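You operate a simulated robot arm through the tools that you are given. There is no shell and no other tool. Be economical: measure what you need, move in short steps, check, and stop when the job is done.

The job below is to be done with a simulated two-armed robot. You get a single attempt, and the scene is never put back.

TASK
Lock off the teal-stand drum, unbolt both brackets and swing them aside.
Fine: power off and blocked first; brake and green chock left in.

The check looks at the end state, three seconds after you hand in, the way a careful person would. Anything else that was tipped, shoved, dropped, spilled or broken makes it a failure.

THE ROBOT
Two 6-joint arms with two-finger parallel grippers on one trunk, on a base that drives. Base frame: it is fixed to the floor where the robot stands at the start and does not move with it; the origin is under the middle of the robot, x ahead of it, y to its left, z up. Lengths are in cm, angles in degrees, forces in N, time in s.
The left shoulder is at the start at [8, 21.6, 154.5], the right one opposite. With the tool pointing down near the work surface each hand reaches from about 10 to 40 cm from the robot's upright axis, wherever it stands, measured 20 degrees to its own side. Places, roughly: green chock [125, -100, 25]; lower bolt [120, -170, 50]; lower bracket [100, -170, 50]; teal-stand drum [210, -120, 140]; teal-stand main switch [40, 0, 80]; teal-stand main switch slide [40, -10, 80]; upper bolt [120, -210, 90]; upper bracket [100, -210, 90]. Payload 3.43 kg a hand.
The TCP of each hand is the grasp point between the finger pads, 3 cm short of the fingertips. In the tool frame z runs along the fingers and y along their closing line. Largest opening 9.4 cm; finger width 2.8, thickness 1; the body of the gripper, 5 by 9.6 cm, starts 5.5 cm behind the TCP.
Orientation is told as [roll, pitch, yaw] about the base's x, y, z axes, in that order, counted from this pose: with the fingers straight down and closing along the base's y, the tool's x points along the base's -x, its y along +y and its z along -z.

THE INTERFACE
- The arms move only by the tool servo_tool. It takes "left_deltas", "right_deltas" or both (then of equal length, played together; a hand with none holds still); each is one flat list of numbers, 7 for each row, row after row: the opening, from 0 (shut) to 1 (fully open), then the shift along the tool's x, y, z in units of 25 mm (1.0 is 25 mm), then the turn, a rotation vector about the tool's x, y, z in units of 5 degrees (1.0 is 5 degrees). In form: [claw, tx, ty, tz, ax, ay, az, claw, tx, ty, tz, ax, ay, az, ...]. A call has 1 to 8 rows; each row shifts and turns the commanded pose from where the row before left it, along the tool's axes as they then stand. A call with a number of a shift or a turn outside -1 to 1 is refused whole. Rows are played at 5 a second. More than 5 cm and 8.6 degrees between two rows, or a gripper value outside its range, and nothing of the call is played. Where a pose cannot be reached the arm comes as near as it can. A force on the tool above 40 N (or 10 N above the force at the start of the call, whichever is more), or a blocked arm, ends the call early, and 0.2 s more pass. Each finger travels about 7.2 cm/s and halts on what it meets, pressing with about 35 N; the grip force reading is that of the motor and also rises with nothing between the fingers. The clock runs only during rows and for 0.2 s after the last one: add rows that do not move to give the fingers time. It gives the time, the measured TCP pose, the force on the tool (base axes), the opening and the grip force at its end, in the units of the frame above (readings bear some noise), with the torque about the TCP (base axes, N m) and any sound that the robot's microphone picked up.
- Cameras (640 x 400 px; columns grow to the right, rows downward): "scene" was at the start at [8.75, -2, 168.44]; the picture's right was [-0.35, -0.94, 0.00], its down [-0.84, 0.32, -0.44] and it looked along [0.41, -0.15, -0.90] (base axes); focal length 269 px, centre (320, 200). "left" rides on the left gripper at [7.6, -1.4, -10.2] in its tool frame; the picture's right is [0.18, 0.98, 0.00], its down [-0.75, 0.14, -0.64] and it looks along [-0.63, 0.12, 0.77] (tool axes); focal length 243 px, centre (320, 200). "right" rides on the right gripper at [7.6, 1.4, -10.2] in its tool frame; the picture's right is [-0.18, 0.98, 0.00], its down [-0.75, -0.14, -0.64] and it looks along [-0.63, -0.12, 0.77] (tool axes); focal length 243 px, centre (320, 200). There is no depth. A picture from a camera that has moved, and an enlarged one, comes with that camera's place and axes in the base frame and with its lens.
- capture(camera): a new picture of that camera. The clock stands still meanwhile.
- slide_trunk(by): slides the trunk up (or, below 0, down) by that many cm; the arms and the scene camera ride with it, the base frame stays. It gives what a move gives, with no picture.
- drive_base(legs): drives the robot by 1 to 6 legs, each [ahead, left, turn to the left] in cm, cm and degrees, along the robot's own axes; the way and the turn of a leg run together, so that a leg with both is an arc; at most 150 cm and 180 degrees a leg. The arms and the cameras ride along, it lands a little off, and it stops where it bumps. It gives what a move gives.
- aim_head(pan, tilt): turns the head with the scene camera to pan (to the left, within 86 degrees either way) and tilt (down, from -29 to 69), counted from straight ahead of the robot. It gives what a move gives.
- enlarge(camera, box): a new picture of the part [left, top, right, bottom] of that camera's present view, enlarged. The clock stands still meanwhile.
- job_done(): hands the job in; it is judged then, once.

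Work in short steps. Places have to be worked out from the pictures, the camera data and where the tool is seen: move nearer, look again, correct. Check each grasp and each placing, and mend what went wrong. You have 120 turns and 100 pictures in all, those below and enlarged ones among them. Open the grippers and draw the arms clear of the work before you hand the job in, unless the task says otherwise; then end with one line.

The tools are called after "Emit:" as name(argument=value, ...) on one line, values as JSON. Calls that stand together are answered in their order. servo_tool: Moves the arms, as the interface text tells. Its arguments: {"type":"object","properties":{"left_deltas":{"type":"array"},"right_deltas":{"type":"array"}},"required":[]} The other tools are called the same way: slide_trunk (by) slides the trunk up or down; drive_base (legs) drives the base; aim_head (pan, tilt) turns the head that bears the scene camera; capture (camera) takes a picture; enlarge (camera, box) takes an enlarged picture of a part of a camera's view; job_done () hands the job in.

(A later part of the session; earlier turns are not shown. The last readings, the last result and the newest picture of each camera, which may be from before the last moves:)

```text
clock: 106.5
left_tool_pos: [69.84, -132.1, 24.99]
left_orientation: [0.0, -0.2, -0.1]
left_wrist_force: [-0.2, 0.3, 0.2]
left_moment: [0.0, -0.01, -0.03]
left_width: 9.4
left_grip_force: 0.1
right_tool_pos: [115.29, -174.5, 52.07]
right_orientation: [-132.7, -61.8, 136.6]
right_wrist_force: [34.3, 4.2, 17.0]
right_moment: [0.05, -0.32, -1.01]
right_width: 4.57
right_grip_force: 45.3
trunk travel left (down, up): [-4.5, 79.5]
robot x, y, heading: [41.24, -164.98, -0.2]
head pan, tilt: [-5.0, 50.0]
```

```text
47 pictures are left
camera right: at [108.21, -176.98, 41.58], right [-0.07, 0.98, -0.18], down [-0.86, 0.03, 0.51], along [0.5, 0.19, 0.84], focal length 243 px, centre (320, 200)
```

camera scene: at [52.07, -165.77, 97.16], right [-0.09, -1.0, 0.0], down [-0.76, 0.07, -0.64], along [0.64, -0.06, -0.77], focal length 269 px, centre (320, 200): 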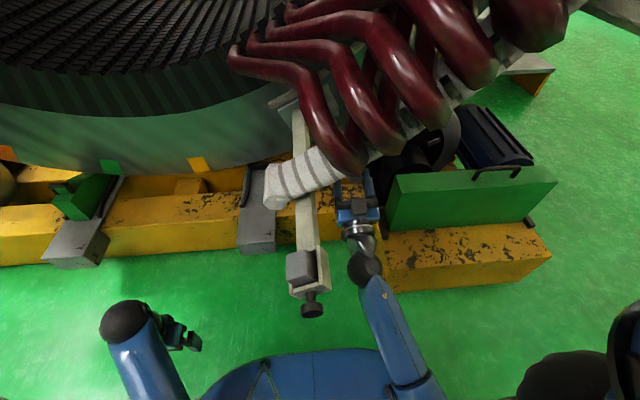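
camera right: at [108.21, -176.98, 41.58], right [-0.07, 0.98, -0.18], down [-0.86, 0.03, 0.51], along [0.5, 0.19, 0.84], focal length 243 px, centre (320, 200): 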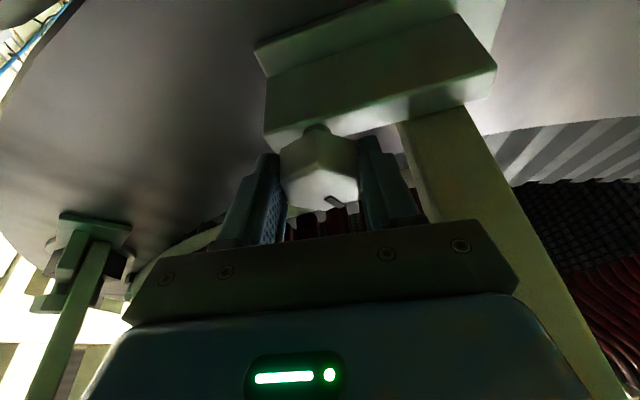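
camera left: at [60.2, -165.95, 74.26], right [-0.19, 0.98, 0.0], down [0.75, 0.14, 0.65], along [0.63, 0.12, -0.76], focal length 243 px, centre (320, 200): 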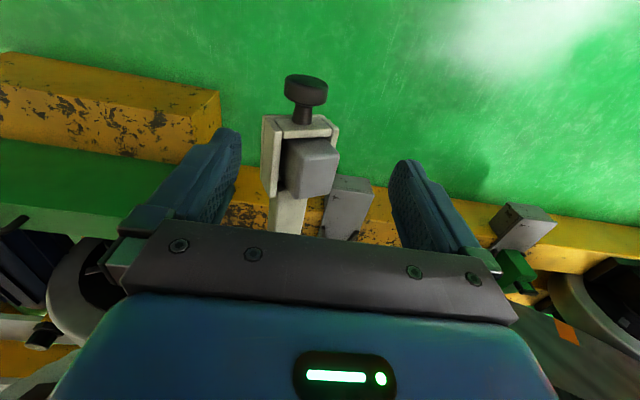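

The bolt turns with the hand. I relieve the pull and continue turning 40° more.

Emit:
servo_tool(right_deltas=[0.1, 0.03, 0, 0.08, 0, 0, 0, 0.1, 0, -0.03, 0, -0.34, 0, -0.94, 0.1, 0, -0.03, 0, -0.34, 0, -0.94, 0.1, 0, -0.03, 0, -0.34, 0, -0.94, 0.1, 0, -0.03, 0, -0.34, 0, -0.94])

Emit:
servo_tool(right_deltas=[0.1, 0, -0.03, 0, -0.34, 0, -0.94, 0.1, 0, -0.03, 0, -0.34, 0, -0.94, 0.1, 0, -0.03, 0, -0.34, 0, -0.94, 0.1, 0, -0.03, 0, -0.34, 0, -0.94])

Emit:
capture(camera="right")

```text
clock: 107.7
left_tool_pos: [69.87, -132.11, 25.0]
left_orientation: [0.0, -0.3, 0.0]
left_wrist_force: [-0.2, 0.8, 0.7]
left_moment: [-0.05, 0.01, -0.02]
left_width: 9.4
left_grip_force: 0.0
right_tool_pos: [115.29, -174.59, 52.21]
right_orientation: [-116.1, -51.4, 122.3]
right_wrist_force: [-13.7, 15.5, 12.1]
right_moment: [-0.04, -1.07, -0.08]
right_width: 4.57
right_grip_force: 45.4
right hand out of reach, approached as far as the arm can: row 3, 5
trunk travel left (down, up): [-4.5, 79.5]
robot x, y, heading: [41.75, -165.02, -0.0]
head pan, tilt: [-5.0, 50.0]
```

```text
clock: 108.7
left_tool_pos: [69.89, -132.2, 24.94]
left_orientation: [-0.2, -0.3, -0.2]
left_wrist_force: [0.1, -0.3, 1.0]
left_moment: [-0.02, 0.01, 0.0]
left_width: 9.4
left_grip_force: 0.1
right_tool_pos: [115.19, -174.81, 52.28]
right_orientation: [-103.1, -33.7, 113.4]
right_wrist_force: [-13.6, 19.7, 3.5]
right_moment: [-0.06, -0.54, -0.63]
right_width: 4.57
right_grip_force: 44.8
trunk travel left (down, up): [-4.5, 79.5]
robot x, y, heading: [41.4, -164.99, -0.1]
head pan, tilt: [-5.0, 50.0]
```

```text
46 pictures are left
camera right: at [108.07, -182.72, 45.01], right [-0.07, 0.72, -0.69], down [-0.85, 0.32, 0.41], along [0.51, 0.62, 0.59], focal length 243 px, centre (320, 200)
```

right: 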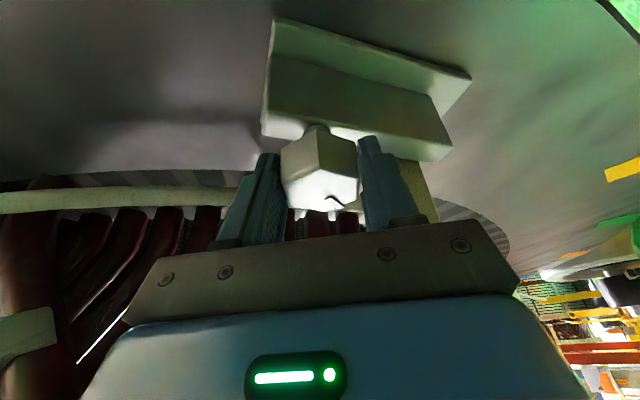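

About 60° done with little resistance. I open, swing back 60° and regrip for another stroke.

Emit:
servo_tool(right_deltas=[0.4, 0, 0, 0, 0, 0, 0, 0.66, 0, 0, 0, 0, 0, 0, 0.66, 0, 0.03, 0, 0.34, 0, 0.94, 0.66, 0, 0.03, 0, 0.34, 0, 0.94, 0.66, 0, 0.03, 0, 0.34, 0, 0.94, 0.66, 0, 0.03, 0, 0.34, 0, 0.94, 0.66, 0, 0.03, 0, 0.34, 0, 0.94, 0.66, 0, 0.03, 0, 0.34, 0, 0.94])

Emit:
servo_tool(right_deltas=[0.66, 0, 0.03, 0, 0.34, 0, 0.94, 0.66, 0, 0.03, 0, 0.34, 0, 0.94, 0.66, 0, 0.03, 0, 0.34, 0, 0.94, 0.66, 0, 0.03, 0, 0.34, 0, 0.94, 0.66, 0, 0.03, 0, 0.34, 0, 0.94, 0.66, 0, 0.03, 0, 0.34, 0, 0.94])

Emit:
capture(camera="right")

```text
clock: 110.5
left_tool_pos: [69.93, -132.19, 24.97]
left_orientation: [0.0, -0.2, -0.2]
left_wrist_force: [-0.1, -0.2, 0.3]
left_moment: [-0.04, 0.03, 0.01]
left_width: 9.41
left_grip_force: 0.1
right_tool_pos: [115.3, -174.83, 51.91]
right_orientation: [-123.9, -58.1, 128.4]
right_wrist_force: [-0.6, 0.5, -0.2]
right_moment: [-0.01, 0.02, -0.02]
right_width: 6.22
right_grip_force: 0.0
trunk travel left (down, up): [-4.5, 79.5]
robot x, y, heading: [41.56, -165.0, 0.0]
head pan, tilt: [-5.0, 50.0]
```

```text
clock: 111.9
left_tool_pos: [69.96, -132.09, 25.06]
left_orientation: [0.0, -0.2, -0.2]
left_wrist_force: [0.3, -0.4, 1.0]
left_moment: [0.04, 0.0, 0.02]
left_width: 9.37
left_grip_force: 0.0
right_tool_pos: [115.36, -174.4, 51.9]
right_orientation: [170.3, -70.7, -171.4]
right_wrist_force: [0.4, 0.5, 0.2]
right_moment: [-0.04, 0.01, 0.0]
right_width: 6.2
right_grip_force: 0.0
right hand out of reach, approached as far as the arm can: row 1
trunk travel left (down, up): [-4.5, 79.5]
robot x, y, heading: [41.56, -165.24, -0.3]
head pan, tilt: [-5.0, 50.0]
```

```text
45 pictures are left
camera right: at [108.13, -172.32, 41.43], right [-0.05, 0.97, 0.23], down [-0.85, -0.16, 0.5], along [0.52, -0.17, 0.84], focal length 243 px, centre (320, 200)
```

right: 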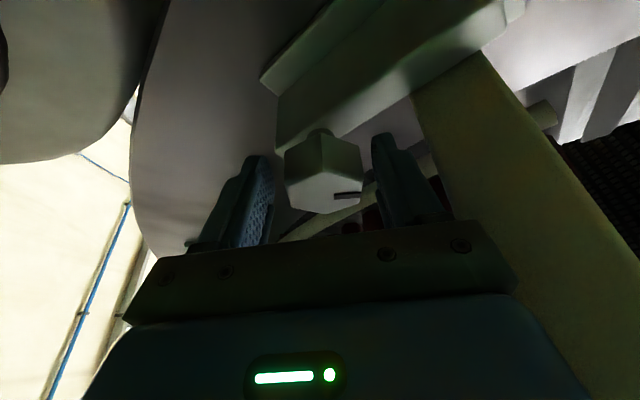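

The mark has turned 60°. Second stroke: close and turn another 60°.

Emit:
servo_tool(right_deltas=[0.4, 0, 0, 0, 0, 0, 0, 0.2, 0, 0, 0, 0, 0, 0, 0.1, 0, 0, 0, 0, 0, 0, 0.1, 0, 0, 0, 0, 0, 0, 0.1, 0, -0.03, 0, -0.34, 0, -0.94, 0.1, 0, -0.03, 0, -0.34, 0, -0.94, 0.1, 0, -0.03, 0, -0.34, 0, -0.94, 0.1, 0, -0.03, 0, -0.34, 0, -0.94])

Emit:
servo_tool(right_deltas=[0.1, 0, -0.03, 0, -0.34, 0, -0.94, 0.1, 0, -0.03, 0, -0.34, 0, -0.94, 0.1, 0, -0.03, 0, -0.34, 0, -0.94, 0.1, 0, -0.03, 0, -0.34, 0, -0.94, 0.1, 0, -0.03, 0, -0.34, 0, -0.94, 0.1, 0, -0.03, 0, -0.34, 0, -0.94, 0.1, 0, -0.03, 0, -0.34, 0, -0.94, 0.1, 0, -0.03, 0, -0.34, 0, -0.94])

Emit:
servo_tool(right_deltas=[0.1, 0, -0.03, 0, -0.34, 0, -0.94, 0.1, 0, -0.03, 0, -0.34, 0, -0.94])

Emit:
capture(camera="right")

```text
clock: 113.7
left_tool_pos: [70.01, -132.13, 25.05]
left_orientation: [0.0, -0.3, 0.0]
left_wrist_force: [0.0, -1.0, 0.5]
left_moment: [0.0, -0.01, 0.03]
left_width: 9.41
left_grip_force: 0.1
right_tool_pos: [115.3, -174.41, 51.93]
right_orientation: [-136.6, -64.8, 139.6]
right_wrist_force: [-27.2, 7.7, -4.4]
right_moment: [-0.07, 0.96, 0.65]
right_width: 4.55
right_grip_force: 45.2
trunk travel left (down, up): [-4.5, 79.5]
robot x, y, heading: [41.42, -165.24, -0.3]
head pan, tilt: [-5.0, 50.0]
```

```text
clock: 115.5
left_tool_pos: [69.98, -132.21, 24.99]
left_orientation: [-0.1, -0.3, 0.0]
left_wrist_force: [-0.4, -0.1, 0.4]
left_moment: [0.02, 0.0, -0.01]
left_width: 9.4
left_grip_force: 0.0
right_tool_pos: [115.24, -174.9, 52.21]
right_orientation: [-101.3, -31.2, 112.5]
right_wrist_force: [-26.9, 17.4, -8.2]
right_moment: [-0.13, -1.31, -0.85]
right_width: 4.56
right_grip_force: 45.2
trunk travel left (down, up): [-4.5, 79.5]
robot x, y, heading: [41.48, -165.47, -0.3]
head pan, tilt: [-5.0, 50.0]
```

```text
clock: 116.1
left_tool_pos: [69.9, -132.09, 24.94]
left_orientation: [-0.2, -0.3, -0.1]
left_wrist_force: [-0.3, -0.1, 0.6]
left_moment: [0.03, 0.01, 0.01]
left_width: 9.39
left_grip_force: 0.0
right_tool_pos: [115.24, -174.98, 52.45]
right_orientation: [-97.3, -21.9, 110.9]
right_wrist_force: [-33.3, 18.1, -8.4]
right_moment: [-0.13, -1.28, -0.54]
right_width: 4.55
right_grip_force: 45.4
trunk travel left (down, up): [-4.5, 79.5]
robot x, y, heading: [41.7, -165.56, -0.4]
head pan, tilt: [-5.0, 50.0]
```

```text
44 pictures are left
camera right: at [108.04, -184.34, 47.08], right [-0.07, 0.54, -0.84], down [-0.85, 0.4, 0.34], along [0.52, 0.74, 0.43], focal length 243 px, centre (320, 200)
```

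right: 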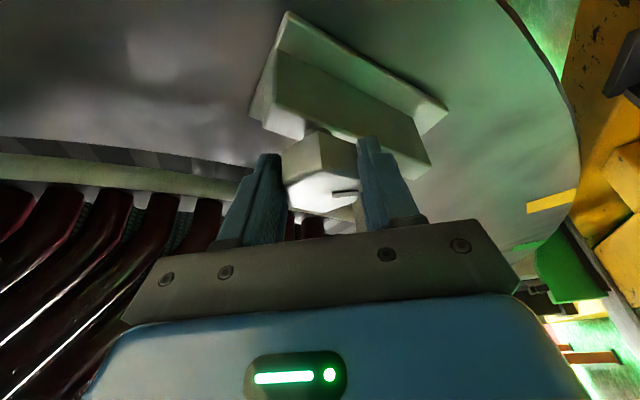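

Axial push is growing, perhaps the bolt backs out. I ease the hand outward a little to see whether it follows.

Emit:
servo_tool(right_deltas=[0.1, -0.05, 0, -0.15, 0, 0, 0, 0.1, -0.05, 0, -0.15, 0, 0, 0, 0.1, 0, 0, 0, 0, 0, 0])

Emit:
capture(camera="right")

```text
clock: 116.9
left_tool_pos: [70.14, -132.24, 24.84]
left_orientation: [-0.1, -0.1, -0.1]
left_wrist_force: [0.6, -0.7, -0.7]
left_moment: [0.0, 0.01, 0.0]
left_width: 9.39
left_grip_force: 0.2
right_tool_pos: [114.67, -175.36, 52.33]
right_orientation: [-97.3, -22.0, 110.5]
right_wrist_force: [19.4, 5.9, -12.2]
right_moment: [-1.12, 1.93, 0.16]
right_width: 4.42
right_grip_force: 44.6
trunk travel left (down, up): [-4.5, 79.5]
robot x, y, heading: [41.93, -165.41, -0.2]
head pan, tilt: [-5.0, 50.0]
```

```text
43 pictures are left
camera right: at [107.48, -184.6, 46.93], right [-0.07, 0.55, -0.84], down [-0.85, 0.4, 0.34], along [0.52, 0.73, 0.43], focal length 243 px, centre (320, 200)
```

right: 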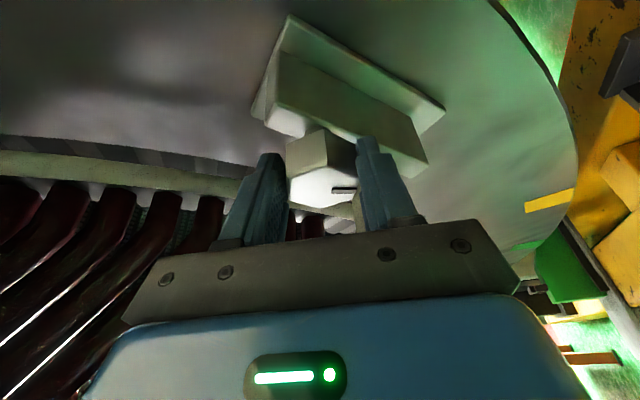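

Not free yet. Another ratchet: open, return 60°, regrip (a bit deeper) and turn again.

Emit:
servo_tool(right_deltas=[0.4, 0, 0, 0, 0, 0, 0, 0.66, 0.07, 0, 0.18, 0, 0, 0, 0.66, 0, 0.08, 0, 0.34, 0, 0.94, 0.66, 0, 0.08, 0, 0.34, 0, 0.94, 0.66, 0, 0.03, 0, 0.34, 0, 0.94, 0.66, 0, 0.03, 0, 0.34, 0, 0.94, 0.66, 0, 0.03, 0, 0.34, 0, 0.94, 0.66, 0, 0.03, 0, 0.34, 0, 0.94])

Emit:
servo_tool(right_deltas=[0.66, 0, 0.03, 0, 0.34, 0, 0.94, 0.66, 0, 0.03, 0, 0.34, 0, 0.94, 0.66, 0, 0.03, 0, 0.34, 0, 0.94, 0.66, 0, 0.03, 0, 0.34, 0, 0.94, 0.66, 0, 0.03, 0, 0.34, 0, 0.94, 0.66, 0, 0.03, 0, 0.34, 0, 0.94])

Emit:
capture(camera="right")

```text
clock: 117.2
left_tool_pos: [70.05, -132.17, 24.88]
left_orientation: [0.0, 0.0, -0.1]
left_wrist_force: [-0.4, 0.1, -0.3]
left_moment: [-0.02, -0.02, 0.0]
left_width: 9.39
left_grip_force: 0.0
right_tool_pos: [114.61, -175.29, 52.32]
right_orientation: [-97.3, -21.9, 110.5]
right_wrist_force: [7.7, 2.7, -3.5]
right_moment: [-0.06, -0.42, -0.84]
right_width: 4.45
right_grip_force: 44.7
trunk travel left (down, up): [-4.5, 79.5]
robot x, y, heading: [41.45, -165.29, -0.0]
head pan, tilt: [-5.0, 50.0]
stopped in row 1 (right hand): the force on the tool passed its limit at 54 N (the readings are from after the stop); the commanded pose is now the measured one
```

```text
clock: 118.6
left_tool_pos: [70.02, -132.17, 24.94]
left_orientation: [0.0, -0.2, -0.2]
left_wrist_force: [0.6, 0.1, 0.0]
left_moment: [0.01, 0.0, -0.03]
left_width: 9.39
left_grip_force: 0.1
right_tool_pos: [114.56, -175.09, 52.11]
right_orientation: [-113.4, -49.4, 119.8]
right_wrist_force: [0.6, -0.7, 0.2]
right_moment: [-0.03, 0.0, 0.03]
right_width: 6.22
right_grip_force: 0.0
trunk travel left (down, up): [-4.5, 79.5]
robot x, y, heading: [41.82, -165.47, -0.1]
head pan, tilt: [-5.0, 50.0]
```

```text
42 pictures are left
camera right: at [107.36, -180.33, 42.79], right [-0.06, 0.89, -0.45], down [-0.85, 0.19, 0.49], along [0.52, 0.41, 0.75], focal length 243 px, centre (320, 200)
```

right: 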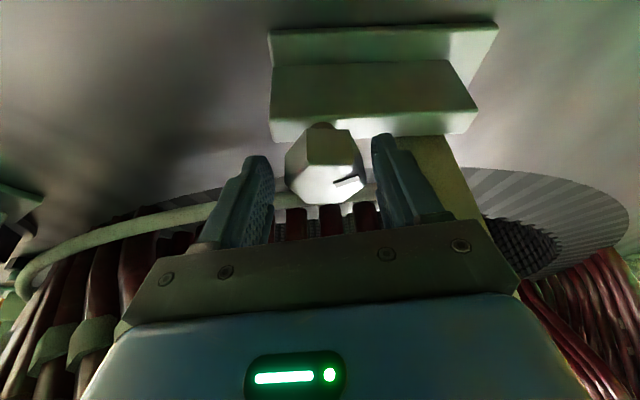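

Halfway back; I finish the return with slight re-centering and depth.

Emit:
servo_tool(right_deltas=[0.66, 0.05, 0.04, 0.1, 0.34, 0, 0.94, 0.66, 0.05, 0.04, 0.1, 0.34, 0, 0.94, 0.66, 0, 0.04, 0.06, 0.34, 0, 0.94, 0.66, 0, 0.04, 0, 0.34, 0, 0.94, 0.66, 0, 0.04, 0, 0.34, 0, 0.94, 0.66, 0, 0.04, 0, 0.34, 0, 0.94])

Emit:
capture(camera="right")

```text
clock: 120.0
left_tool_pos: [70.01, -132.19, 25.04]
left_orientation: [0.0, -0.2, -0.2]
left_wrist_force: [-0.2, 1.2, 0.3]
left_moment: [-0.01, -0.03, -0.01]
left_width: 9.4
left_grip_force: 0.0
right_tool_pos: [115.36, -174.59, 51.91]
right_orientation: [-159.9, -69.7, 160.6]
right_wrist_force: [-0.4, 0.1, -0.1]
right_moment: [-0.02, 0.0, -0.01]
right_width: 6.21
right_grip_force: 0.1
trunk travel left (down, up): [-4.5, 79.5]
robot x, y, heading: [41.5, -165.44, -0.4]
head pan, tilt: [-5.0, 50.0]
```

```text
41 pictures are left
camera right: at [108.12, -174.42, 41.2], right [-0.05, 1.0, 0.06], down [-0.85, -0.07, 0.52], along [0.52, -0.02, 0.85], focal length 243 px, centre (320, 200)
```

right: 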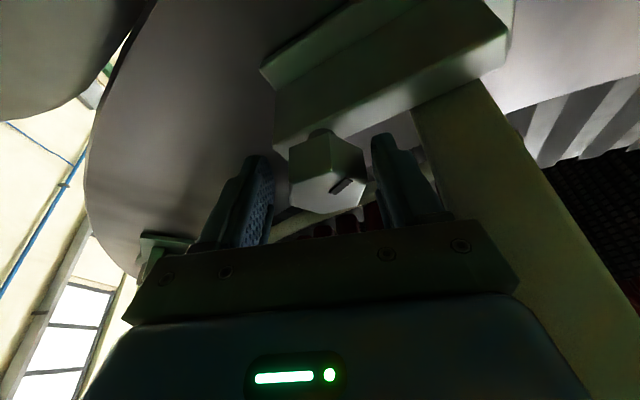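

Aligned. Third stroke: close, turn 65°.

Emit:
servo_tool(right_deltas=[0.2, 0, 0, 0, 0, 0, 0, 0.1, 0, 0, 0, 0, 0, 0, 0.1, 0, 0, 0, 0, 0, 0, 0.1, 0, -0.03, 0, -0.34, 0, -0.94, 0.1, 0, -0.03, 0, -0.34, 0, -0.94, 0.1, 0, -0.03, 0, -0.34, 0, -0.94, 0.1, 0, -0.03, 0, -0.34, 0, -0.94, 0.1, 0, -0.03, 0, -0.34, 0, -0.94])

Emit:
servo_tool(right_deltas=[0.1, 0, -0.03, 0, -0.34, 0, -0.94, 0.1, 0, -0.03, 0, -0.34, 0, -0.94, 0.1, 0, -0.03, 0, -0.34, 0, -0.94, 0.1, 0, -0.03, 0, -0.34, 0, -0.94, 0.1, 0, -0.03, 0, -0.34, 0, -0.94, 0.1, 0, -0.03, 0, -0.34, 0, -0.94, 0.1, 0, -0.03, 0, -0.34, 0, -0.94])

Emit:
capture(camera="right")

```text
clock: 121.8
left_tool_pos: [69.89, -132.09, 25.05]
left_orientation: [0.0, -0.2, 0.0]
left_wrist_force: [-0.9, -0.5, 1.1]
left_moment: [-0.01, 0.02, -0.02]
left_width: 9.41
left_grip_force: 0.0
right_tool_pos: [115.2, -174.6, 51.99]
right_orientation: [-120.4, -55.9, 125.4]
right_wrist_force: [-3.3, 1.2, 0.4]
right_moment: [-0.02, 0.47, 0.41]
right_width: 4.45
right_grip_force: 44.7
trunk travel left (down, up): [-4.5, 79.5]
robot x, y, heading: [41.63, -165.38, -0.3]
head pan, tilt: [-5.0, 50.0]
stopped in row 8 (right hand): the force on the tool passed its limit at 43 N (the readings are from after the stop); the commanded pose is now the measured one
```

```text
clock: 123.3
left_tool_pos: [69.93, -132.14, 25.02]
left_orientation: [-0.1, -0.3, 0.1]
left_wrist_force: [0.0, 0.1, -0.2]
left_moment: [0.0, 0.0, 0.0]
left_width: 9.39
left_grip_force: 0.1
right_tool_pos: [115.14, -175.13, 52.28]
right_orientation: [-98.6, -24.7, 111.0]
right_wrist_force: [-7.1, 8.6, 0.2]
right_moment: [-0.04, -0.98, -0.94]
right_width: 4.45
right_grip_force: 45.2
trunk travel left (down, up): [-4.5, 79.5]
robot x, y, heading: [41.22, -165.11, -0.1]
head pan, tilt: [-5.0, 50.0]
```

```text
40 pictures are left
camera right: at [107.98, -184.01, 46.52], right [-0.07, 0.59, -0.81], down [-0.85, 0.39, 0.35], along [0.52, 0.71, 0.47], focal length 243 px, centre (320, 200)
```

right: 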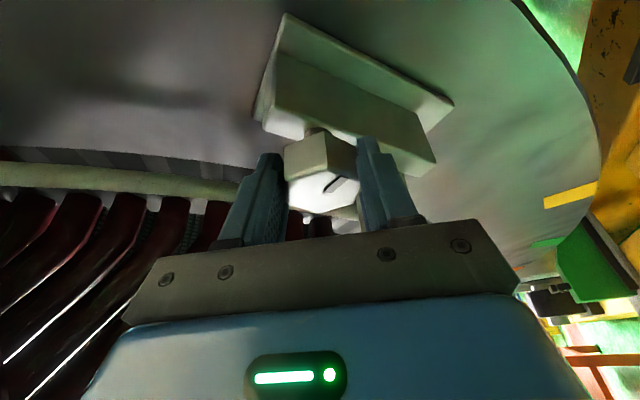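

Good, continuing. I run a full ratchet cycle in one go: open, return 65°, close, turn 65°.

Emit:
servo_tool(right_deltas=[0.66, 0, 0, 0, 0, 0, 0, 0.66, 0, 0, 0, 0, 0, 0, 0.66, 0, 0.03, 0, 0.34, 0, 0.94, 0.66, 0, 0.03, 0, 0.34, 0, 0.94, 0.66, 0, 0.03, 0, 0.34, 0, 0.94, 0.66, 0, 0.03, 0, 0.34, 0, 0.94, 0.66, 0, 0.03, 0, 0.34, 0, 0.94, 0.66, 0, 0.03, 0, 0.34, 0, 0.94])

Emit:
servo_tool(right_deltas=[0.66, 0.02, 0.04, 0.05, 0.34, 0, 0.94, 0.66, 0, 0.04, 0, 0.34, 0, 0.94, 0.66, 0, 0.04, 0, 0.34, 0, 0.94, 0.66, 0, 0.04, 0, 0.34, 0, 0.94, 0.66, 0, 0.04, 0, 0.34, 0, 0.94, 0.66, 0, 0.04, 0, 0.34, 0, 0.94])

Emit:
servo_tool(right_deltas=[0.2, 0, 0, 0, 0, 0, 0, 0.1, 0, 0, 0, 0, 0, 0, 0.1, 0, 0, 0, 0, 0, 0, 0.1, 0, -0.03, 0, -0.34, 0, -0.94, 0.1, 0, -0.03, 0, -0.34, 0, -0.94, 0.1, 0, -0.03, 0, -0.34, 0, -0.94, 0.1, 0, -0.03, 0, -0.34, 0, -0.94, 0.1, 0, -0.03, 0, -0.34, 0, -0.94])

Emit:
servo_tool(right_deltas=[0.1, 0, -0.03, 0, -0.34, 0, -0.94, 0.1, 0, -0.03, 0, -0.34, 0, -0.94, 0.1, 0, -0.03, 0, -0.34, 0, -0.94, 0.1, 0, -0.03, 0, -0.34, 0, -0.94, 0.1, 0, -0.03, 0, -0.34, 0, -0.94, 0.1, 0, -0.03, 0, -0.34, 0, -0.94, 0.1, 0, -0.03, 0, -0.34, 0, -0.94])

Emit:
capture(camera="right")

```text
clock: 125.2
left_tool_pos: [69.96, -132.26, 24.9]
left_orientation: [0.0, -0.1, -0.1]
left_wrist_force: [-0.6, 0.1, -0.2]
left_moment: [-0.01, -0.01, -0.02]
left_width: 9.4
left_grip_force: 0.0
right_tool_pos: [115.19, -174.84, 51.82]
right_orientation: [-115.8, -51.8, 121.5]
right_wrist_force: [0.3, -0.1, 0.2]
right_moment: [-0.03, 0.0, -0.02]
right_width: 6.17
right_grip_force: 0.0
trunk travel left (down, up): [-4.5, 79.5]
robot x, y, heading: [41.5, -165.08, -0.2]
head pan, tilt: [-5.0, 50.0]
```

```text
clock: 126.5
left_tool_pos: [69.94, -132.09, 24.99]
left_orientation: [-0.1, -0.4, -0.1]
left_wrist_force: [-0.1, 0.0, 0.1]
left_moment: [-0.03, -0.01, 0.02]
left_width: 9.43
left_grip_force: 0.0
right_tool_pos: [115.29, -174.19, 51.62]
right_orientation: [-168.5, -70.5, 168.5]
right_wrist_force: [0.4, -0.4, -0.2]
right_moment: [0.01, 0.01, 0.0]
right_width: 6.18
right_grip_force: 0.1
trunk travel left (down, up): [-4.5, 79.5]
robot x, y, heading: [41.45, -164.7, -0.2]
head pan, tilt: [-5.0, 50.0]
```

```text
clock: 128.2
left_tool_pos: [69.88, -132.16, 25.04]
left_orientation: [0.0, -0.3, -0.1]
left_wrist_force: [-0.3, -0.2, 0.3]
left_moment: [-0.02, -0.03, 0.02]
left_width: 9.41
left_grip_force: 0.1
right_tool_pos: [115.21, -174.72, 51.83]
right_orientation: [-125.7, -59.4, 129.8]
right_wrist_force: [-7.8, -1.3, 3.9]
right_moment: [0.03, 0.36, 0.5]
right_width: 4.42
right_grip_force: 45.2
trunk travel left (down, up): [-4.5, 79.5]
robot x, y, heading: [41.77, -164.76, -0.0]
head pan, tilt: [-5.0, 50.0]
stopped in row 8 (right hand): the force on the tool passed its limit at 41 N (the readings are from after the stop); the commanded pose is now the measured one
```

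```text
clock: 129.8
left_tool_pos: [69.86, -132.21, 25.02]
left_orientation: [0.0, -0.3, -0.1]
left_wrist_force: [0.7, -0.3, -0.2]
left_moment: [-0.02, -0.02, -0.01]
left_width: 9.4
left_grip_force: 0.1
right_tool_pos: [115.34, -175.05, 52.34]
right_orientation: [-100.4, -28.8, 112.0]
right_wrist_force: [-17.5, -1.1, 5.0]
right_moment: [0.03, -1.77, -0.82]
right_width: 4.45
right_grip_force: 44.6
trunk travel left (down, up): [-4.5, 79.5]
robot x, y, heading: [41.3, -165.05, -0.3]
head pan, tilt: [-5.0, 50.0]
```

```text
39 pictures are left
camera right: at [107.99, -183.57, 45.7], right [-0.07, 0.65, -0.76], down [-0.85, 0.36, 0.38], along [0.52, 0.67, 0.53], focal length 243 px, centre (320, 200)
```

right: 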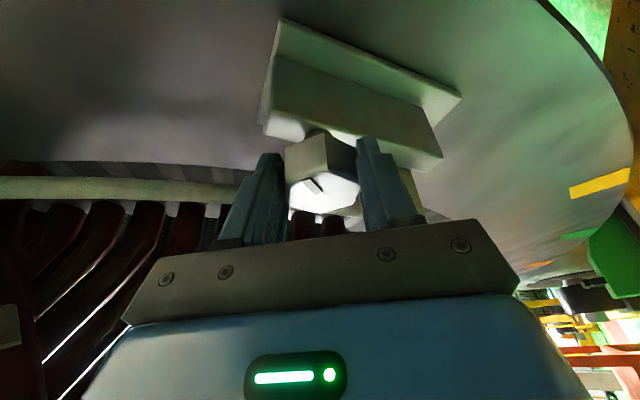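

The mark progresses ~60° per stroke. I repeat the cycle.

Emit:
servo_tool(right_deltas=[0.66, 0, 0, 0, 0, 0, 0, 0.66, 0, 0, 0, 0, 0, 0, 0.66, 0, 0.03, 0, 0.34, 0, 0.94, 0.66, 0, 0.03, 0, 0.34, 0, 0.94, 0.66, 0, 0.03, 0, 0.34, 0, 0.94, 0.66, 0, 0.03, 0, 0.34, 0, 0.94, 0.66, 0, 0.03, 0, 0.34, 0, 0.94, 0.66, 0, 0.03, 0, 0.34, 0, 0.94])

Emit:
servo_tool(right_deltas=[0.66, 0, 0.03, 0, 0.34, 0, 0.94, 0.66, 0, 0.03, 0, 0.34, 0, 0.94, 0.66, 0, 0.03, 0, 0.34, 0, 0.94, 0.66, 0, 0.03, 0, 0.34, 0, 0.94, 0.66, -0.03, 0.03, 0, 0.34, 0, 0.94, 0.66, -0.03, 0.03, 0, 0.34, 0, 0.94])

Emit:
servo_tool(right_deltas=[0.2, 0, 0, 0, 0, 0, 0, 0.1, 0, 0, 0, 0, 0, 0, 0.1, 0, 0, 0, 0, 0, 0, 0.1, 0, -0.03, 0, -0.34, 0, -0.94, 0.1, 0, -0.03, 0, -0.34, 0, -0.94, 0.1, 0, -0.03, 0, -0.34, 0, -0.94, 0.1, 0, -0.03, 0, -0.34, 0, -0.94])

Emit:
servo_tool(right_deltas=[0.1, 0, -0.03, 0, -0.34, 0, -0.94, 0.1, 0, -0.03, 0, -0.34, 0, -0.94, 0.1, 0, -0.03, 0, -0.34, 0, -0.94, 0.1, 0, -0.03, 0, -0.34, 0, -0.94, 0.1, 0, -0.03, 0, -0.34, 0, -0.94, 0.1, 0, -0.03, 0, -0.34, 0, -0.94, 0.1, 0, -0.03, 0, -0.34, 0, -0.94, 0.1, 0, -0.03, 0, -0.34, 0, -0.94])

Emit:
capture(camera="right")

```text
clock: 131.6
left_tool_pos: [69.95, -132.21, 24.96]
left_orientation: [0.0, -0.2, -0.2]
left_wrist_force: [0.2, -0.3, -1.2]
left_moment: [-0.01, 0.01, 0.01]
left_width: 9.39
left_grip_force: 0.1
right_tool_pos: [115.35, -174.72, 51.62]
right_orientation: [-119.8, -55.5, 124.9]
right_wrist_force: [-0.2, 0.5, 0.8]
right_moment: [-0.02, -0.01, 0.01]
right_width: 6.19
right_grip_force: 0.1
trunk travel left (down, up): [-4.5, 79.5]
robot x, y, heading: [41.24, -165.02, -0.2]
head pan, tilt: [-5.0, 50.0]
```

```text
clock: 133.0
left_tool_pos: [69.9, -132.05, 24.95]
left_orientation: [-0.1, -0.2, -0.1]
left_wrist_force: [-0.2, 0.3, 0.0]
left_moment: [0.02, 0.03, -0.02]
left_width: 9.4
left_grip_force: 0.0
right_tool_pos: [115.23, -174.41, 51.62]
right_orientation: [178.0, -71.0, -178.6]
right_wrist_force: [-0.2, 0.3, 0.1]
right_moment: [0.0, -0.01, 0.02]
right_width: 6.2
right_grip_force: 0.1
trunk travel left (down, up): [-4.5, 79.5]
robot x, y, heading: [41.25, -165.29, -0.2]
head pan, tilt: [-5.0, 50.0]
```

```text
clock: 134.6
left_tool_pos: [69.96, -132.06, 25.03]
left_orientation: [0.0, -0.4, -0.1]
left_wrist_force: [-0.3, -0.3, 0.3]
left_moment: [0.01, -0.01, 0.02]
left_width: 9.41
left_grip_force: 0.0
right_tool_pos: [115.17, -174.72, 51.69]
right_orientation: [-132.7, -63.2, 135.7]
right_wrist_force: [-16.1, 4.1, 1.5]
right_moment: [-0.05, 1.28, 0.43]
right_width: 4.43
right_grip_force: 44.8
trunk travel left (down, up): [-4.5, 79.5]
robot x, y, heading: [41.61, -165.12, -0.0]
head pan, tilt: [-5.0, 50.0]
```

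```text
clock: 136.4
left_tool_pos: [69.87, -132.16, 25.06]
left_orientation: [0.0, -0.2, -0.2]
left_wrist_force: [-0.2, 0.5, 0.1]
left_moment: [0.0, -0.02, 0.02]
left_width: 9.36
left_grip_force: 0.1
right_tool_pos: [115.22, -175.3, 52.01]
right_orientation: [-100.4, -28.8, 111.8]
right_wrist_force: [-12.2, -4.8, -3.1]
right_moment: [1.06, -0.92, -0.84]
right_width: 4.54
right_grip_force: 45.1
trunk travel left (down, up): [-4.5, 79.5]
robot x, y, heading: [41.37, -165.35, -0.2]
head pan, tilt: [-5.0, 50.0]
```

```text
38 pictures are left
camera right: at [107.94, -183.79, 45.59], right [-0.07, 0.65, -0.76], down [-0.85, 0.36, 0.38], along [0.52, 0.67, 0.53], focal length 243 px, centre (320, 200)
```

right: 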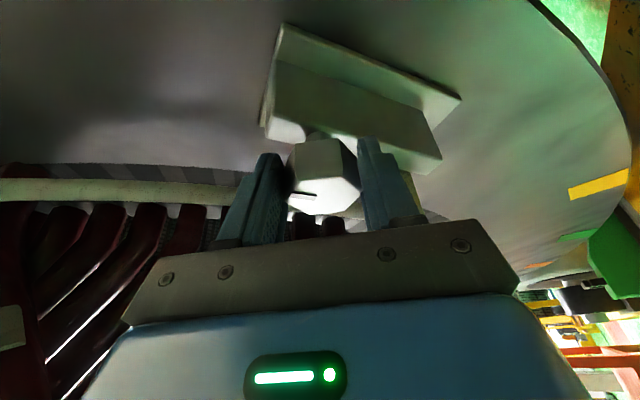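

The wrist now feels 1 N·m resistance and the fingers slipped on the hex: the bolt has reached the end of its turn (~270°). I release, return to the entry orientation and back out to look at the bracket.

Emit:
servo_tool(right_deltas=[0.66, 0, 0, 0, 0, 0, 0, 0.7, 0, 0, 0, 0, 0, 0, 0.7, 0, 0.03, 0, 0.34, 0, 0.94, 0.7, 0, 0.03, 0, 0.34, 0, 0.94, 0.7, 0, 0.03, 0, 0.34, 0, 0.94, 0.7, 0, 0.03, 0, 0.34, 0, 0.94, 0.7, 0, 0.03, 0, 0.34, 0, 0.94, 0.7, 0, 0.03, 0, 0.34, 0, 0.94])

Emit:
servo_tool(right_deltas=[0.7, 0, 0.03, 0, 0.34, 0, 0.94, 0.7, 0, 0.03, 0, 0.34, 0, 0.94, 0.7, 0, 0.03, 0, 0.34, 0, 0.94, 0.7, 0, 0.03, 0, 0.34, 0, 0.94, 0.7, 0, 0.03, 0, 0.34, 0, 0.94, 0.7, -0.34, 0, -0.94, 0, 0, 0, 0.7, -0.34, 0, -0.94, 0, 0, 0])

Emit:
servo_tool(right_deltas=[0.7, -0.34, 0, -0.94, 0, 0, 0, 0.7, -0.34, 0, -0.94, 0, 0, 0])

Emit:
capture(camera="right")

Emit:
enlarge(camera="scene", box=[230, 60, 410, 330])

```text
clock: 138.2
left_tool_pos: [69.9, -132.07, 24.97]
left_orientation: [-0.1, -0.1, -0.1]
left_wrist_force: [-0.3, 0.6, 0.5]
left_moment: [-0.02, 0.03, 0.02]
left_width: 9.41
left_grip_force: 0.1
right_tool_pos: [115.37, -174.81, 51.72]
right_orientation: [-119.8, -55.6, 125.1]
right_wrist_force: [0.4, -0.6, -0.4]
right_moment: [-0.02, 0.0, -0.01]
right_width: 6.61
right_grip_force: 0.0
trunk travel left (down, up): [-4.5, 79.5]
robot x, y, heading: [41.3, -165.29, 0.2]
head pan, tilt: [-5.0, 50.0]
```

```text
clock: 139.8
left_tool_pos: [69.85, -132.13, 25.05]
left_orientation: [0.0, -0.2, -0.1]
left_wrist_force: [0.2, -0.4, -0.3]
left_moment: [-0.01, 0.01, 0.0]
left_width: 9.41
left_grip_force: 0.0
right_tool_pos: [110.05, -174.41, 51.79]
right_orientation: [-166.6, -70.5, 166.9]
right_wrist_force: [0.4, -1.0, -0.2]
right_moment: [0.01, 0.01, -0.01]
right_width: 6.58
right_grip_force: 0.0
trunk travel left (down, up): [-4.5, 79.5]
robot x, y, heading: [41.17, -165.37, -0.3]
head pan, tilt: [-5.0, 50.0]
```

```text
clock: 140.4
left_tool_pos: [69.9, -132.13, 24.83]
left_orientation: [0.1, -0.3, -0.2]
left_wrist_force: [0.9, -0.3, -0.4]
left_moment: [0.01, 0.02, 0.04]
left_width: 9.39
left_grip_force: 0.1
right_tool_pos: [105.14, -174.43, 51.79]
right_orientation: [-166.7, -70.6, 167.0]
right_wrist_force: [-0.1, 0.0, -1.2]
right_moment: [0.01, 0.03, -0.02]
right_width: 6.59
right_grip_force: 0.1
trunk travel left (down, up): [-4.5, 79.5]
robot x, y, heading: [41.41, -165.01, 0.1]
head pan, tilt: [-5.0, 50.0]
```

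```text
37 pictures are left
camera right: at [97.88, -173.85, 41.22], right [-0.05, 0.99, 0.1], down [-0.85, -0.1, 0.51], along [0.52, -0.06, 0.85], focal length 243 px, centre (320, 200)
```

right: 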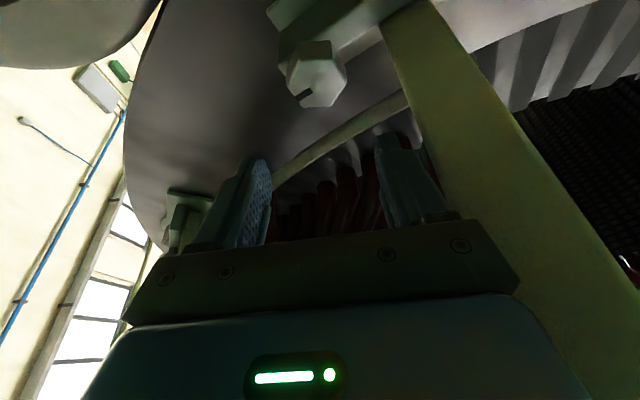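

```text
1.48 times, centred on (320, 195) of scene
camera zoom: at [52.05, -165.74, 97.16], right [-0.09, -1.0, 0.0], down [-0.76, 0.07, -0.64], along [0.64, -0.06, -0.77], focal length 398 px, centre (320, 207)
```

zoom: 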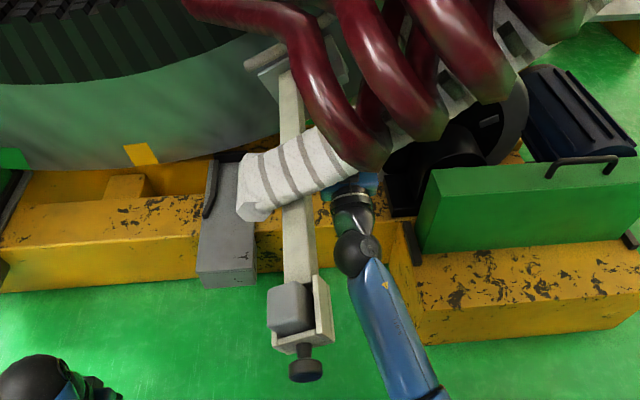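

The lower bolt's mark has turned about 280° and stops. With the right hand already set up, I do the upper bolt next (est. [116.7,-210.7,88.2]): back off, raise trunk 36 cm, shift right, and rotate the hand 28° to match.

Emit:
drive_base(legs=[[-30, 0, 0], [0, -36.5, 0]])

Emit:
slide_trunk(by=35.5)

Emit:
servo_tool(right_deltas=[0.7, 0, 0, 0, -0.34, 0, -0.94, 0.7, 0, 0, 0, -0.34, 0, -0.94, 0.7, 0, 0, 0, -0.34, 0, -0.94, 0.7, 0, 0, 0, -0.34, 0, -0.94, 0.7, 0, 0, 0, -0.34, 0, -0.94])

Emit:
aim_head(pan=0, tilt=40)

Emit:
capture(camera="right")

Emit:
capture(camera="scene")

```text
clock: 144.4
left_tool_pos: [40.71, -168.75, 25.11]
left_orientation: [-0.1, -0.3, -0.5]
left_wrist_force: [-0.5, 0.4, -0.5]
left_moment: [0.0, 0.0, 0.03]
left_width: 9.39
left_grip_force: 0.1
right_tool_pos: [75.5, -211.35, 51.85]
right_orientation: [-166.7, -70.7, 166.5]
right_wrist_force: [0.0, -0.3, 0.5]
right_moment: [0.01, 0.0, 0.0]
right_width: 6.54
right_grip_force: 0.1
trunk travel left (down, up): [-4.5, 79.5]
robot x, y, heading: [12.07, -201.87, -0.3]
head pan, tilt: [-5.0, 50.0]
```

```text
clock: 147.6
left_tool_pos: [40.74, -168.86, 60.15]
left_orientation: [0.0, -0.3, -0.6]
left_wrist_force: [0.2, -0.3, -0.2]
left_moment: [0.02, -0.01, 0.01]
left_width: 9.38
left_grip_force: 0.1
right_tool_pos: [75.61, -211.82, 85.88]
right_orientation: [-164.6, -71.7, 164.0]
right_wrist_force: [6.2, -5.9, -7.5]
right_moment: [-0.25, 0.23, -0.37]
right_width: 6.3
right_grip_force: 0.1
trunk travel left (down, up): [-39.6, 44.4]
robot x, y, heading: [12.24, -201.55, -0.5]
head pan, tilt: [-5.0, 50.0]
stopped: the force on the tool passed its limit at 43 N (the readings are from after the stop); the commanded pose is now the measured one
```

```text
clock: 148.8
left_tool_pos: [40.6, -168.69, 60.0]
left_orientation: [0.0, -0.2, -0.5]
left_wrist_force: [0.2, 0.3, -0.9]
left_moment: [-0.04, -0.01, -0.02]
left_width: 9.35
left_grip_force: 0.1
right_tool_pos: [75.69, -211.56, 86.11]
right_orientation: [-118.2, -55.8, 122.8]
right_wrist_force: [0.1, -0.8, -0.3]
right_moment: [0.03, -0.02, 0.0]
right_width: 6.58
right_grip_force: 0.0
trunk travel left (down, up): [-39.6, 44.4]
robot x, y, heading: [11.4, -201.52, -0.6]
head pan, tilt: [-5.0, 50.0]
```

```text
clock: 149.6
left_tool_pos: [40.66, -168.59, 60.13]
left_orientation: [0.0, -0.2, -0.6]
left_wrist_force: [-0.5, -0.8, -0.6]
left_moment: [-0.01, 0.0, 0.02]
left_width: 9.39
left_grip_force: 0.0
right_tool_pos: [75.56, -211.61, 86.17]
right_orientation: [-118.1, -55.9, 122.6]
right_wrist_force: [-1.1, -0.3, -0.1]
right_moment: [0.01, 0.01, 0.0]
right_width: 6.59
right_grip_force: 0.1
trunk travel left (down, up): [-39.6, 44.4]
robot x, y, heading: [11.84, -201.42, -0.7]
head pan, tilt: [0.0, 40.0]
```

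```text
35 pictures are left
camera right: at [68.1, -215.52, 76.38], right [-0.05, 0.94, -0.33], down [-0.84, 0.14, 0.52], along [0.54, 0.31, 0.78], focal length 243 px, centre (320, 200)
```

right: 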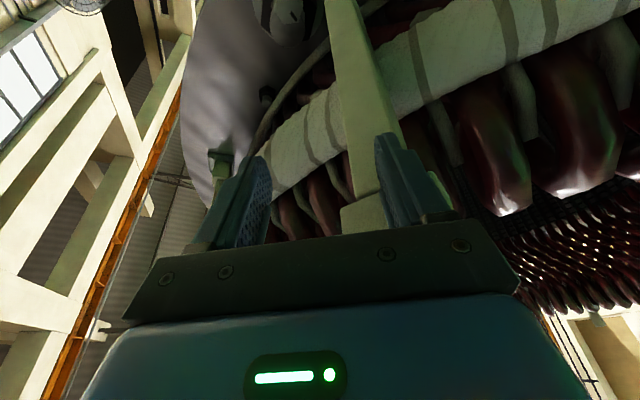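

```text
34 pictures are left
camera scene: at [23.33, -201.61, 133.69], right [-0.01, -1.0, 0.0], down [-0.64, 0.01, -0.77], along [0.77, -0.01, -0.64], focal length 269 px, centre (320, 200)
```

scene: 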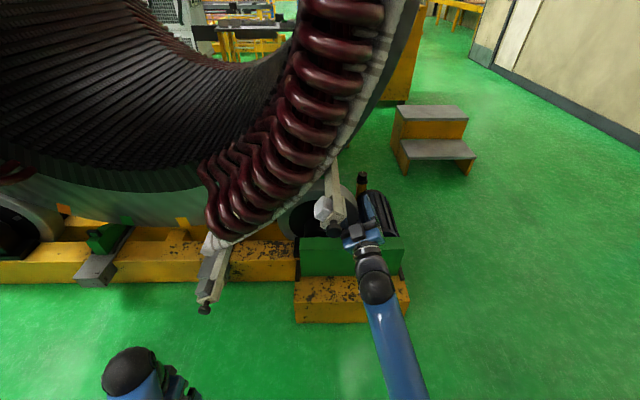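

The hand brushed the upper bracket's end when rising; that bolt now looks to be higher, near [116.7,-212,94]. I move the hand 6 cm right, then up 5 cm, outside of the bracket, and look.

Emit:
servo_tool(right_deltas=[0.66, 0.46, -0.87, -0.17, 0, 0, 0, 0.66, 0.46, -0.87, -0.17, 0, 0, 0, 0.66, 0.2, -0.4, -0.08, 0, 0, 0, 0.66, -0.82, -0.49, 0.3, 0, 0, 0, 0.66, -0.82, -0.49, 0.3, 0, 0, 0])

Emit:
capture(camera="right")

Emit:
enlarge(camera="scene", box=[270, 140, 430, 260])

```text
clock: 150.8
left_tool_pos: [40.59, -168.72, 60.11]
left_orientation: [0.0, -0.2, -0.6]
left_wrist_force: [-0.2, 0.4, -0.5]
left_moment: [-0.05, 0.03, 0.0]
left_width: 9.42
left_grip_force: 0.1
right_tool_pos: [75.63, -217.63, 91.22]
right_orientation: [-118.1, -55.8, 122.6]
right_wrist_force: [0.2, 0.0, -0.1]
right_moment: [0.0, 0.02, 0.03]
right_width: 6.18
right_grip_force: 0.0
trunk travel left (down, up): [-39.6, 44.4]
robot x, y, heading: [12.09, -201.35, -0.6]
head pan, tilt: [0.0, 40.0]
```

```text
33 pictures are left
camera right: at [68.16, -221.59, 81.49], right [-0.05, 0.94, -0.33], down [-0.84, 0.14, 0.52], along [0.54, 0.31, 0.78], focal length 243 px, centre (320, 200)
```

right: 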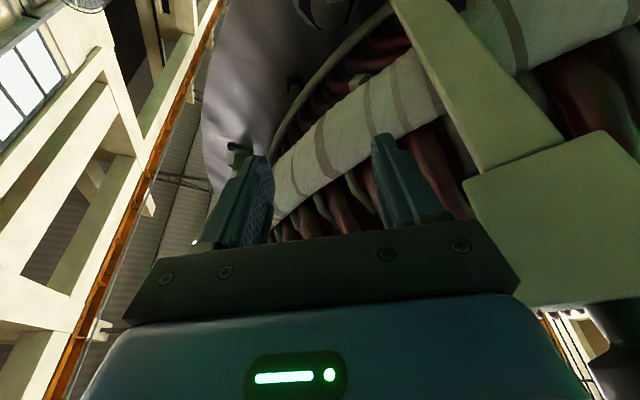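

```text
3.33 times, centred on (350, 200) of scene
camera zoom: at [23.34, -201.59, 133.7], right [-0.01, -1.0, 0.0], down [-0.64, 0.01, -0.77], along [0.77, -0.01, -0.64], focal length 896 px, centre (220, 200)
```

zoom: 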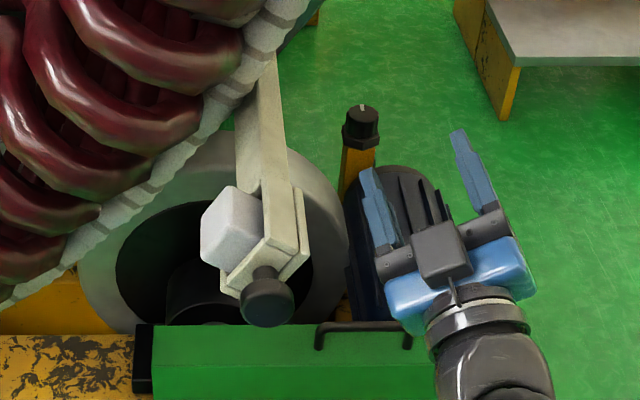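

Bolt refined to about [116.7,-211.8,95.3]. I drive 20 cm ahead at this safe offset, then shift in toward the bolt line while advancing.

Emit:
drive_base(legs=[[20, 0, 0]])

Emit:
servo_tool(right_deltas=[0.66, 0.25, 0, 0.7, -0.17, 0, -0.47, 0.66, -0.44, 0.4, 0.95, 0, 0, 0, 0.66, -0.44, 0.4, 0.95, 0, 0, 0, 0.66, -0.44, 0.4, 0.95, 0, 0, 0])

Emit:
capture(camera="right")

```text
clock: 152.3
left_tool_pos: [60.64, -169.02, 60.15]
left_orientation: [-0.1, -0.3, -0.6]
left_wrist_force: [0.1, 0.2, -1.0]
left_moment: [0.01, -0.01, -0.03]
left_width: 9.39
left_grip_force: 0.1
right_tool_pos: [95.74, -217.87, 91.2]
right_orientation: [-118.1, -55.8, 122.5]
right_wrist_force: [0.0, 0.3, -0.3]
right_moment: [0.03, -0.01, 0.01]
right_width: 6.16
right_grip_force: 0.0
trunk travel left (down, up): [-39.6, 44.4]
robot x, y, heading: [31.69, -201.97, -0.5]
head pan, tilt: [0.0, 40.0]
```

```text
clock: 153.3
left_tool_pos: [60.72, -168.98, 60.07]
left_orientation: [0.0, -0.1, -0.6]
left_wrist_force: [-0.3, 0.8, 0.1]
left_moment: [-0.01, 0.01, 0.01]
left_width: 9.43
left_grip_force: 0.1
right_tool_pos: [103.4, -212.3, 93.97]
right_orientation: [-115.7, -53.7, 120.7]
right_wrist_force: [-0.4, 0.5, 0.2]
right_moment: [-0.02, 0.0, 0.0]
right_width: 6.2
right_grip_force: 0.1
trunk travel left (down, up): [-39.6, 44.4]
robot x, y, heading: [32.24, -201.6, -0.5]
head pan, tilt: [0.0, 40.0]
```

```text
31 pictures are left
camera right: at [95.92, -216.75, 84.42], right [-0.05, 0.93, -0.38], down [-0.84, 0.16, 0.52], along [0.54, 0.34, 0.77], focal length 243 px, centre (320, 200)
```

right: 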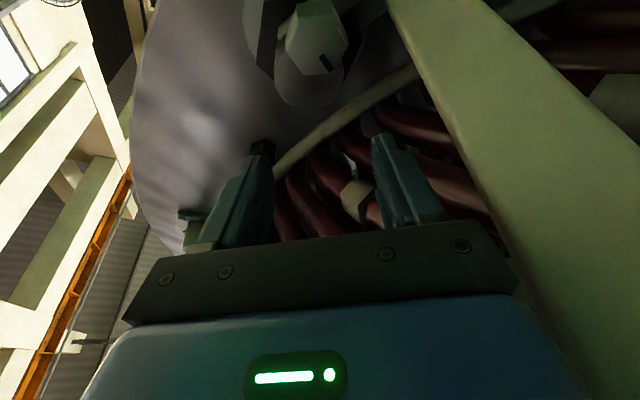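

Left fingers hang close above the lower knob, so I raise the left hand; simultaneously the right advances 6 cm with a small downward correction (bolt now read at z≈93).

Emit:
servo_tool(right_deltas=[0.66, 0.46, 0.06, 0.69, 0, 0, 0, 0.66, 0.46, 0.06, 0.69, 0, 0, 0, 0.66, 0.46, 0.06, 0.69, 0, 0, 0], left_deltas=[1, 0.5, 0, -1, 0, 0, 0, 1, 0.5, 0, -1, 0, 0, 0, 1, 0.5, 0, -1, 0, 0, 0])

Emit:
capture(camera="right")

```text
clock: 154.3
left_tool_pos: [59.9, -168.74, 63.28]
left_orientation: [3.0, -4.3, -4.4]
left_wrist_force: [0.6, 0.1, -0.5]
left_moment: [0.0, 0.03, 0.04]
left_width: 9.4
left_grip_force: 0.0
left hand out of reach, approached as far as the arm can: row 1, 2, 3
right_tool_pos: [109.37, -213.03, 92.12]
right_orientation: [-115.7, -53.9, 120.7]
right_wrist_force: [1.3, -0.2, -0.7]
right_moment: [-0.01, 0.0, -0.03]
right_width: 6.19
right_grip_force: 0.1
trunk travel left (down, up): [-39.6, 44.4]
robot x, y, heading: [32.28, -201.86, -0.4]
head pan, tilt: [0.0, 40.0]
stopped in row 3 (left hand): the arm was blocked; the commanded pose is now the measured one
```

```text
30 pictures are left
camera right: at [101.86, -217.41, 82.52], right [-0.05, 0.93, -0.37], down [-0.84, 0.16, 0.52], along [0.54, 0.34, 0.77], focal length 243 px, centre (320, 200)
```

right: 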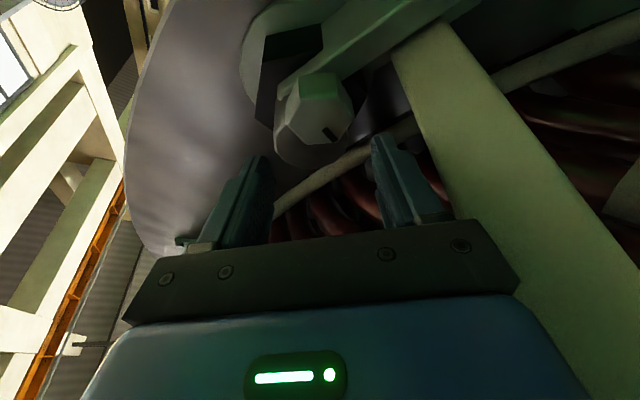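

Bolt in line at [116.7,-212.3,93.2]. I advance 5.9 cm and close.

Emit:
servo_tool(right_deltas=[0.66, 0.24, -0.02, 0.75, 0, 0, 0, 0.66, 0.24, -0.02, 0.75, 0, 0, 0, 0.66, 0.24, -0.02, 0.75, 0, 0, 0])

Emit:
capture(camera="right")

```text
clock: 155.2
left_tool_pos: [59.89, -168.59, 63.54]
left_orientation: [3.2, -4.8, -4.4]
left_wrist_force: [0.7, 0.0, -0.1]
left_moment: [-0.02, -0.01, 0.05]
left_width: 9.4
left_grip_force: 0.2
right_tool_pos: [115.27, -213.08, 92.25]
right_orientation: [-115.9, -53.8, 120.6]
right_wrist_force: [0.9, -0.5, -0.9]
right_moment: [0.0, 0.0, -0.02]
right_width: 6.21
right_grip_force: 0.1
trunk travel left (down, up): [-39.6, 44.4]
robot x, y, heading: [31.78, -202.19, -0.7]
head pan, tilt: [0.0, 40.0]
```

```text
29 pictures are left
camera right: at [107.83, -217.46, 82.63], right [-0.05, 0.93, -0.37], down [-0.84, 0.16, 0.52], along [0.54, 0.34, 0.77], focal length 243 px, centre (320, 200)
```

right: 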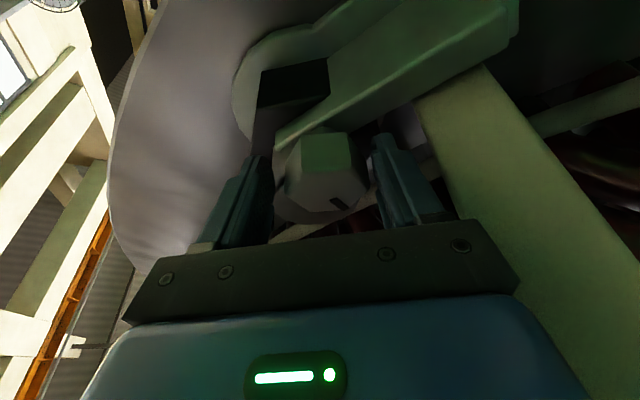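

Hex is between the fingers. First upper stroke plus one ratchet cycle.

Emit:
servo_tool(right_deltas=[0.2, 0, 0, 0, 0, 0, 0, 0.1, 0, 0, 0, 0, 0, 0, 0.1, 0, 0, 0, 0, 0, 0, 0.1, 0, -0.03, 0, -0.34, 0, -0.94, 0.1, 0, -0.03, 0, -0.34, 0, -0.94, 0.1, 0, -0.03, 0, -0.34, 0, -0.94, 0.1, 0, -0.03, 0, -0.34, 0, -0.94])

Emit:
servo_tool(right_deltas=[0.1, 0, -0.03, 0, -0.34, 0, -0.94, 0.1, 0, -0.03, 0, -0.34, 0, -0.94, 0.1, 0, -0.03, 0, -0.34, 0, -0.94, 0.1, 0, -0.03, 0, -0.34, 0, -0.94, 0.1, 0, -0.03, 0, -0.34, 0, -0.94, 0.1, 0, -0.03, 0, -0.34, 0, -0.94, 0.1, 0, -0.03, 0, -0.34, 0, -0.94, 0.1, 0, -0.03, 0, -0.34, 0, -0.94])

Emit:
capture(camera="right")

```text
clock: 156.8
left_tool_pos: [59.83, -168.46, 63.58]
left_orientation: [3.0, -4.7, -4.2]
left_wrist_force: [0.1, 0.7, -0.2]
left_moment: [0.01, -0.02, 0.03]
left_width: 9.38
left_grip_force: 0.0
right_tool_pos: [115.3, -212.97, 92.24]
right_orientation: [-102.0, -35.9, 111.8]
right_wrist_force: [-23.9, 18.7, -23.9]
right_moment: [-0.18, -0.39, -0.7]
right_width: 4.6
right_grip_force: 45.1
trunk travel left (down, up): [-39.6, 44.4]
robot x, y, heading: [31.77, -202.07, -0.4]
head pan, tilt: [0.0, 40.0]
```

```text
clock: 158.6
left_tool_pos: [60.0, -168.33, 63.57]
left_orientation: [2.9, -4.7, -4.1]
left_wrist_force: [-0.1, -0.6, -0.7]
left_moment: [0.03, -0.01, 0.01]
left_width: 9.39
left_grip_force: 0.0
right_tool_pos: [115.25, -213.18, 92.71]
right_orientation: [-86.9, 1.5, 108.9]
right_wrist_force: [-15.5, 24.3, -25.6]
right_moment: [-0.17, -0.71, -0.76]
right_width: 4.65
right_grip_force: 45.0
trunk travel left (down, up): [-39.6, 44.4]
robot x, y, heading: [31.96, -201.61, -0.7]
head pan, tilt: [0.0, 40.0]
```

```text
28 pictures are left
camera right: at [108.01, -223.77, 92.04], right [-0.1, 0.13, -0.99], down [-0.84, 0.51, 0.16], along [0.53, 0.85, 0.06], focal length 243 px, centre (320, 200)
```

right: 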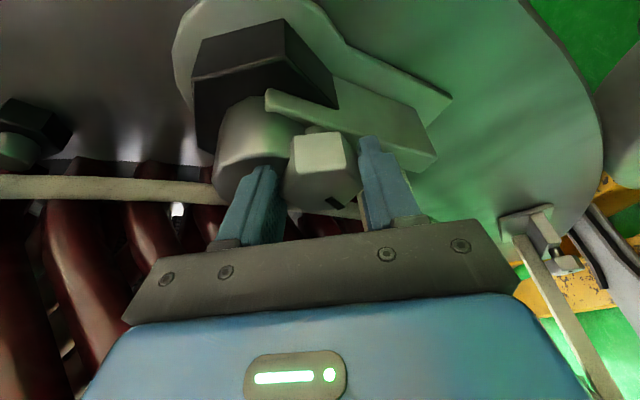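

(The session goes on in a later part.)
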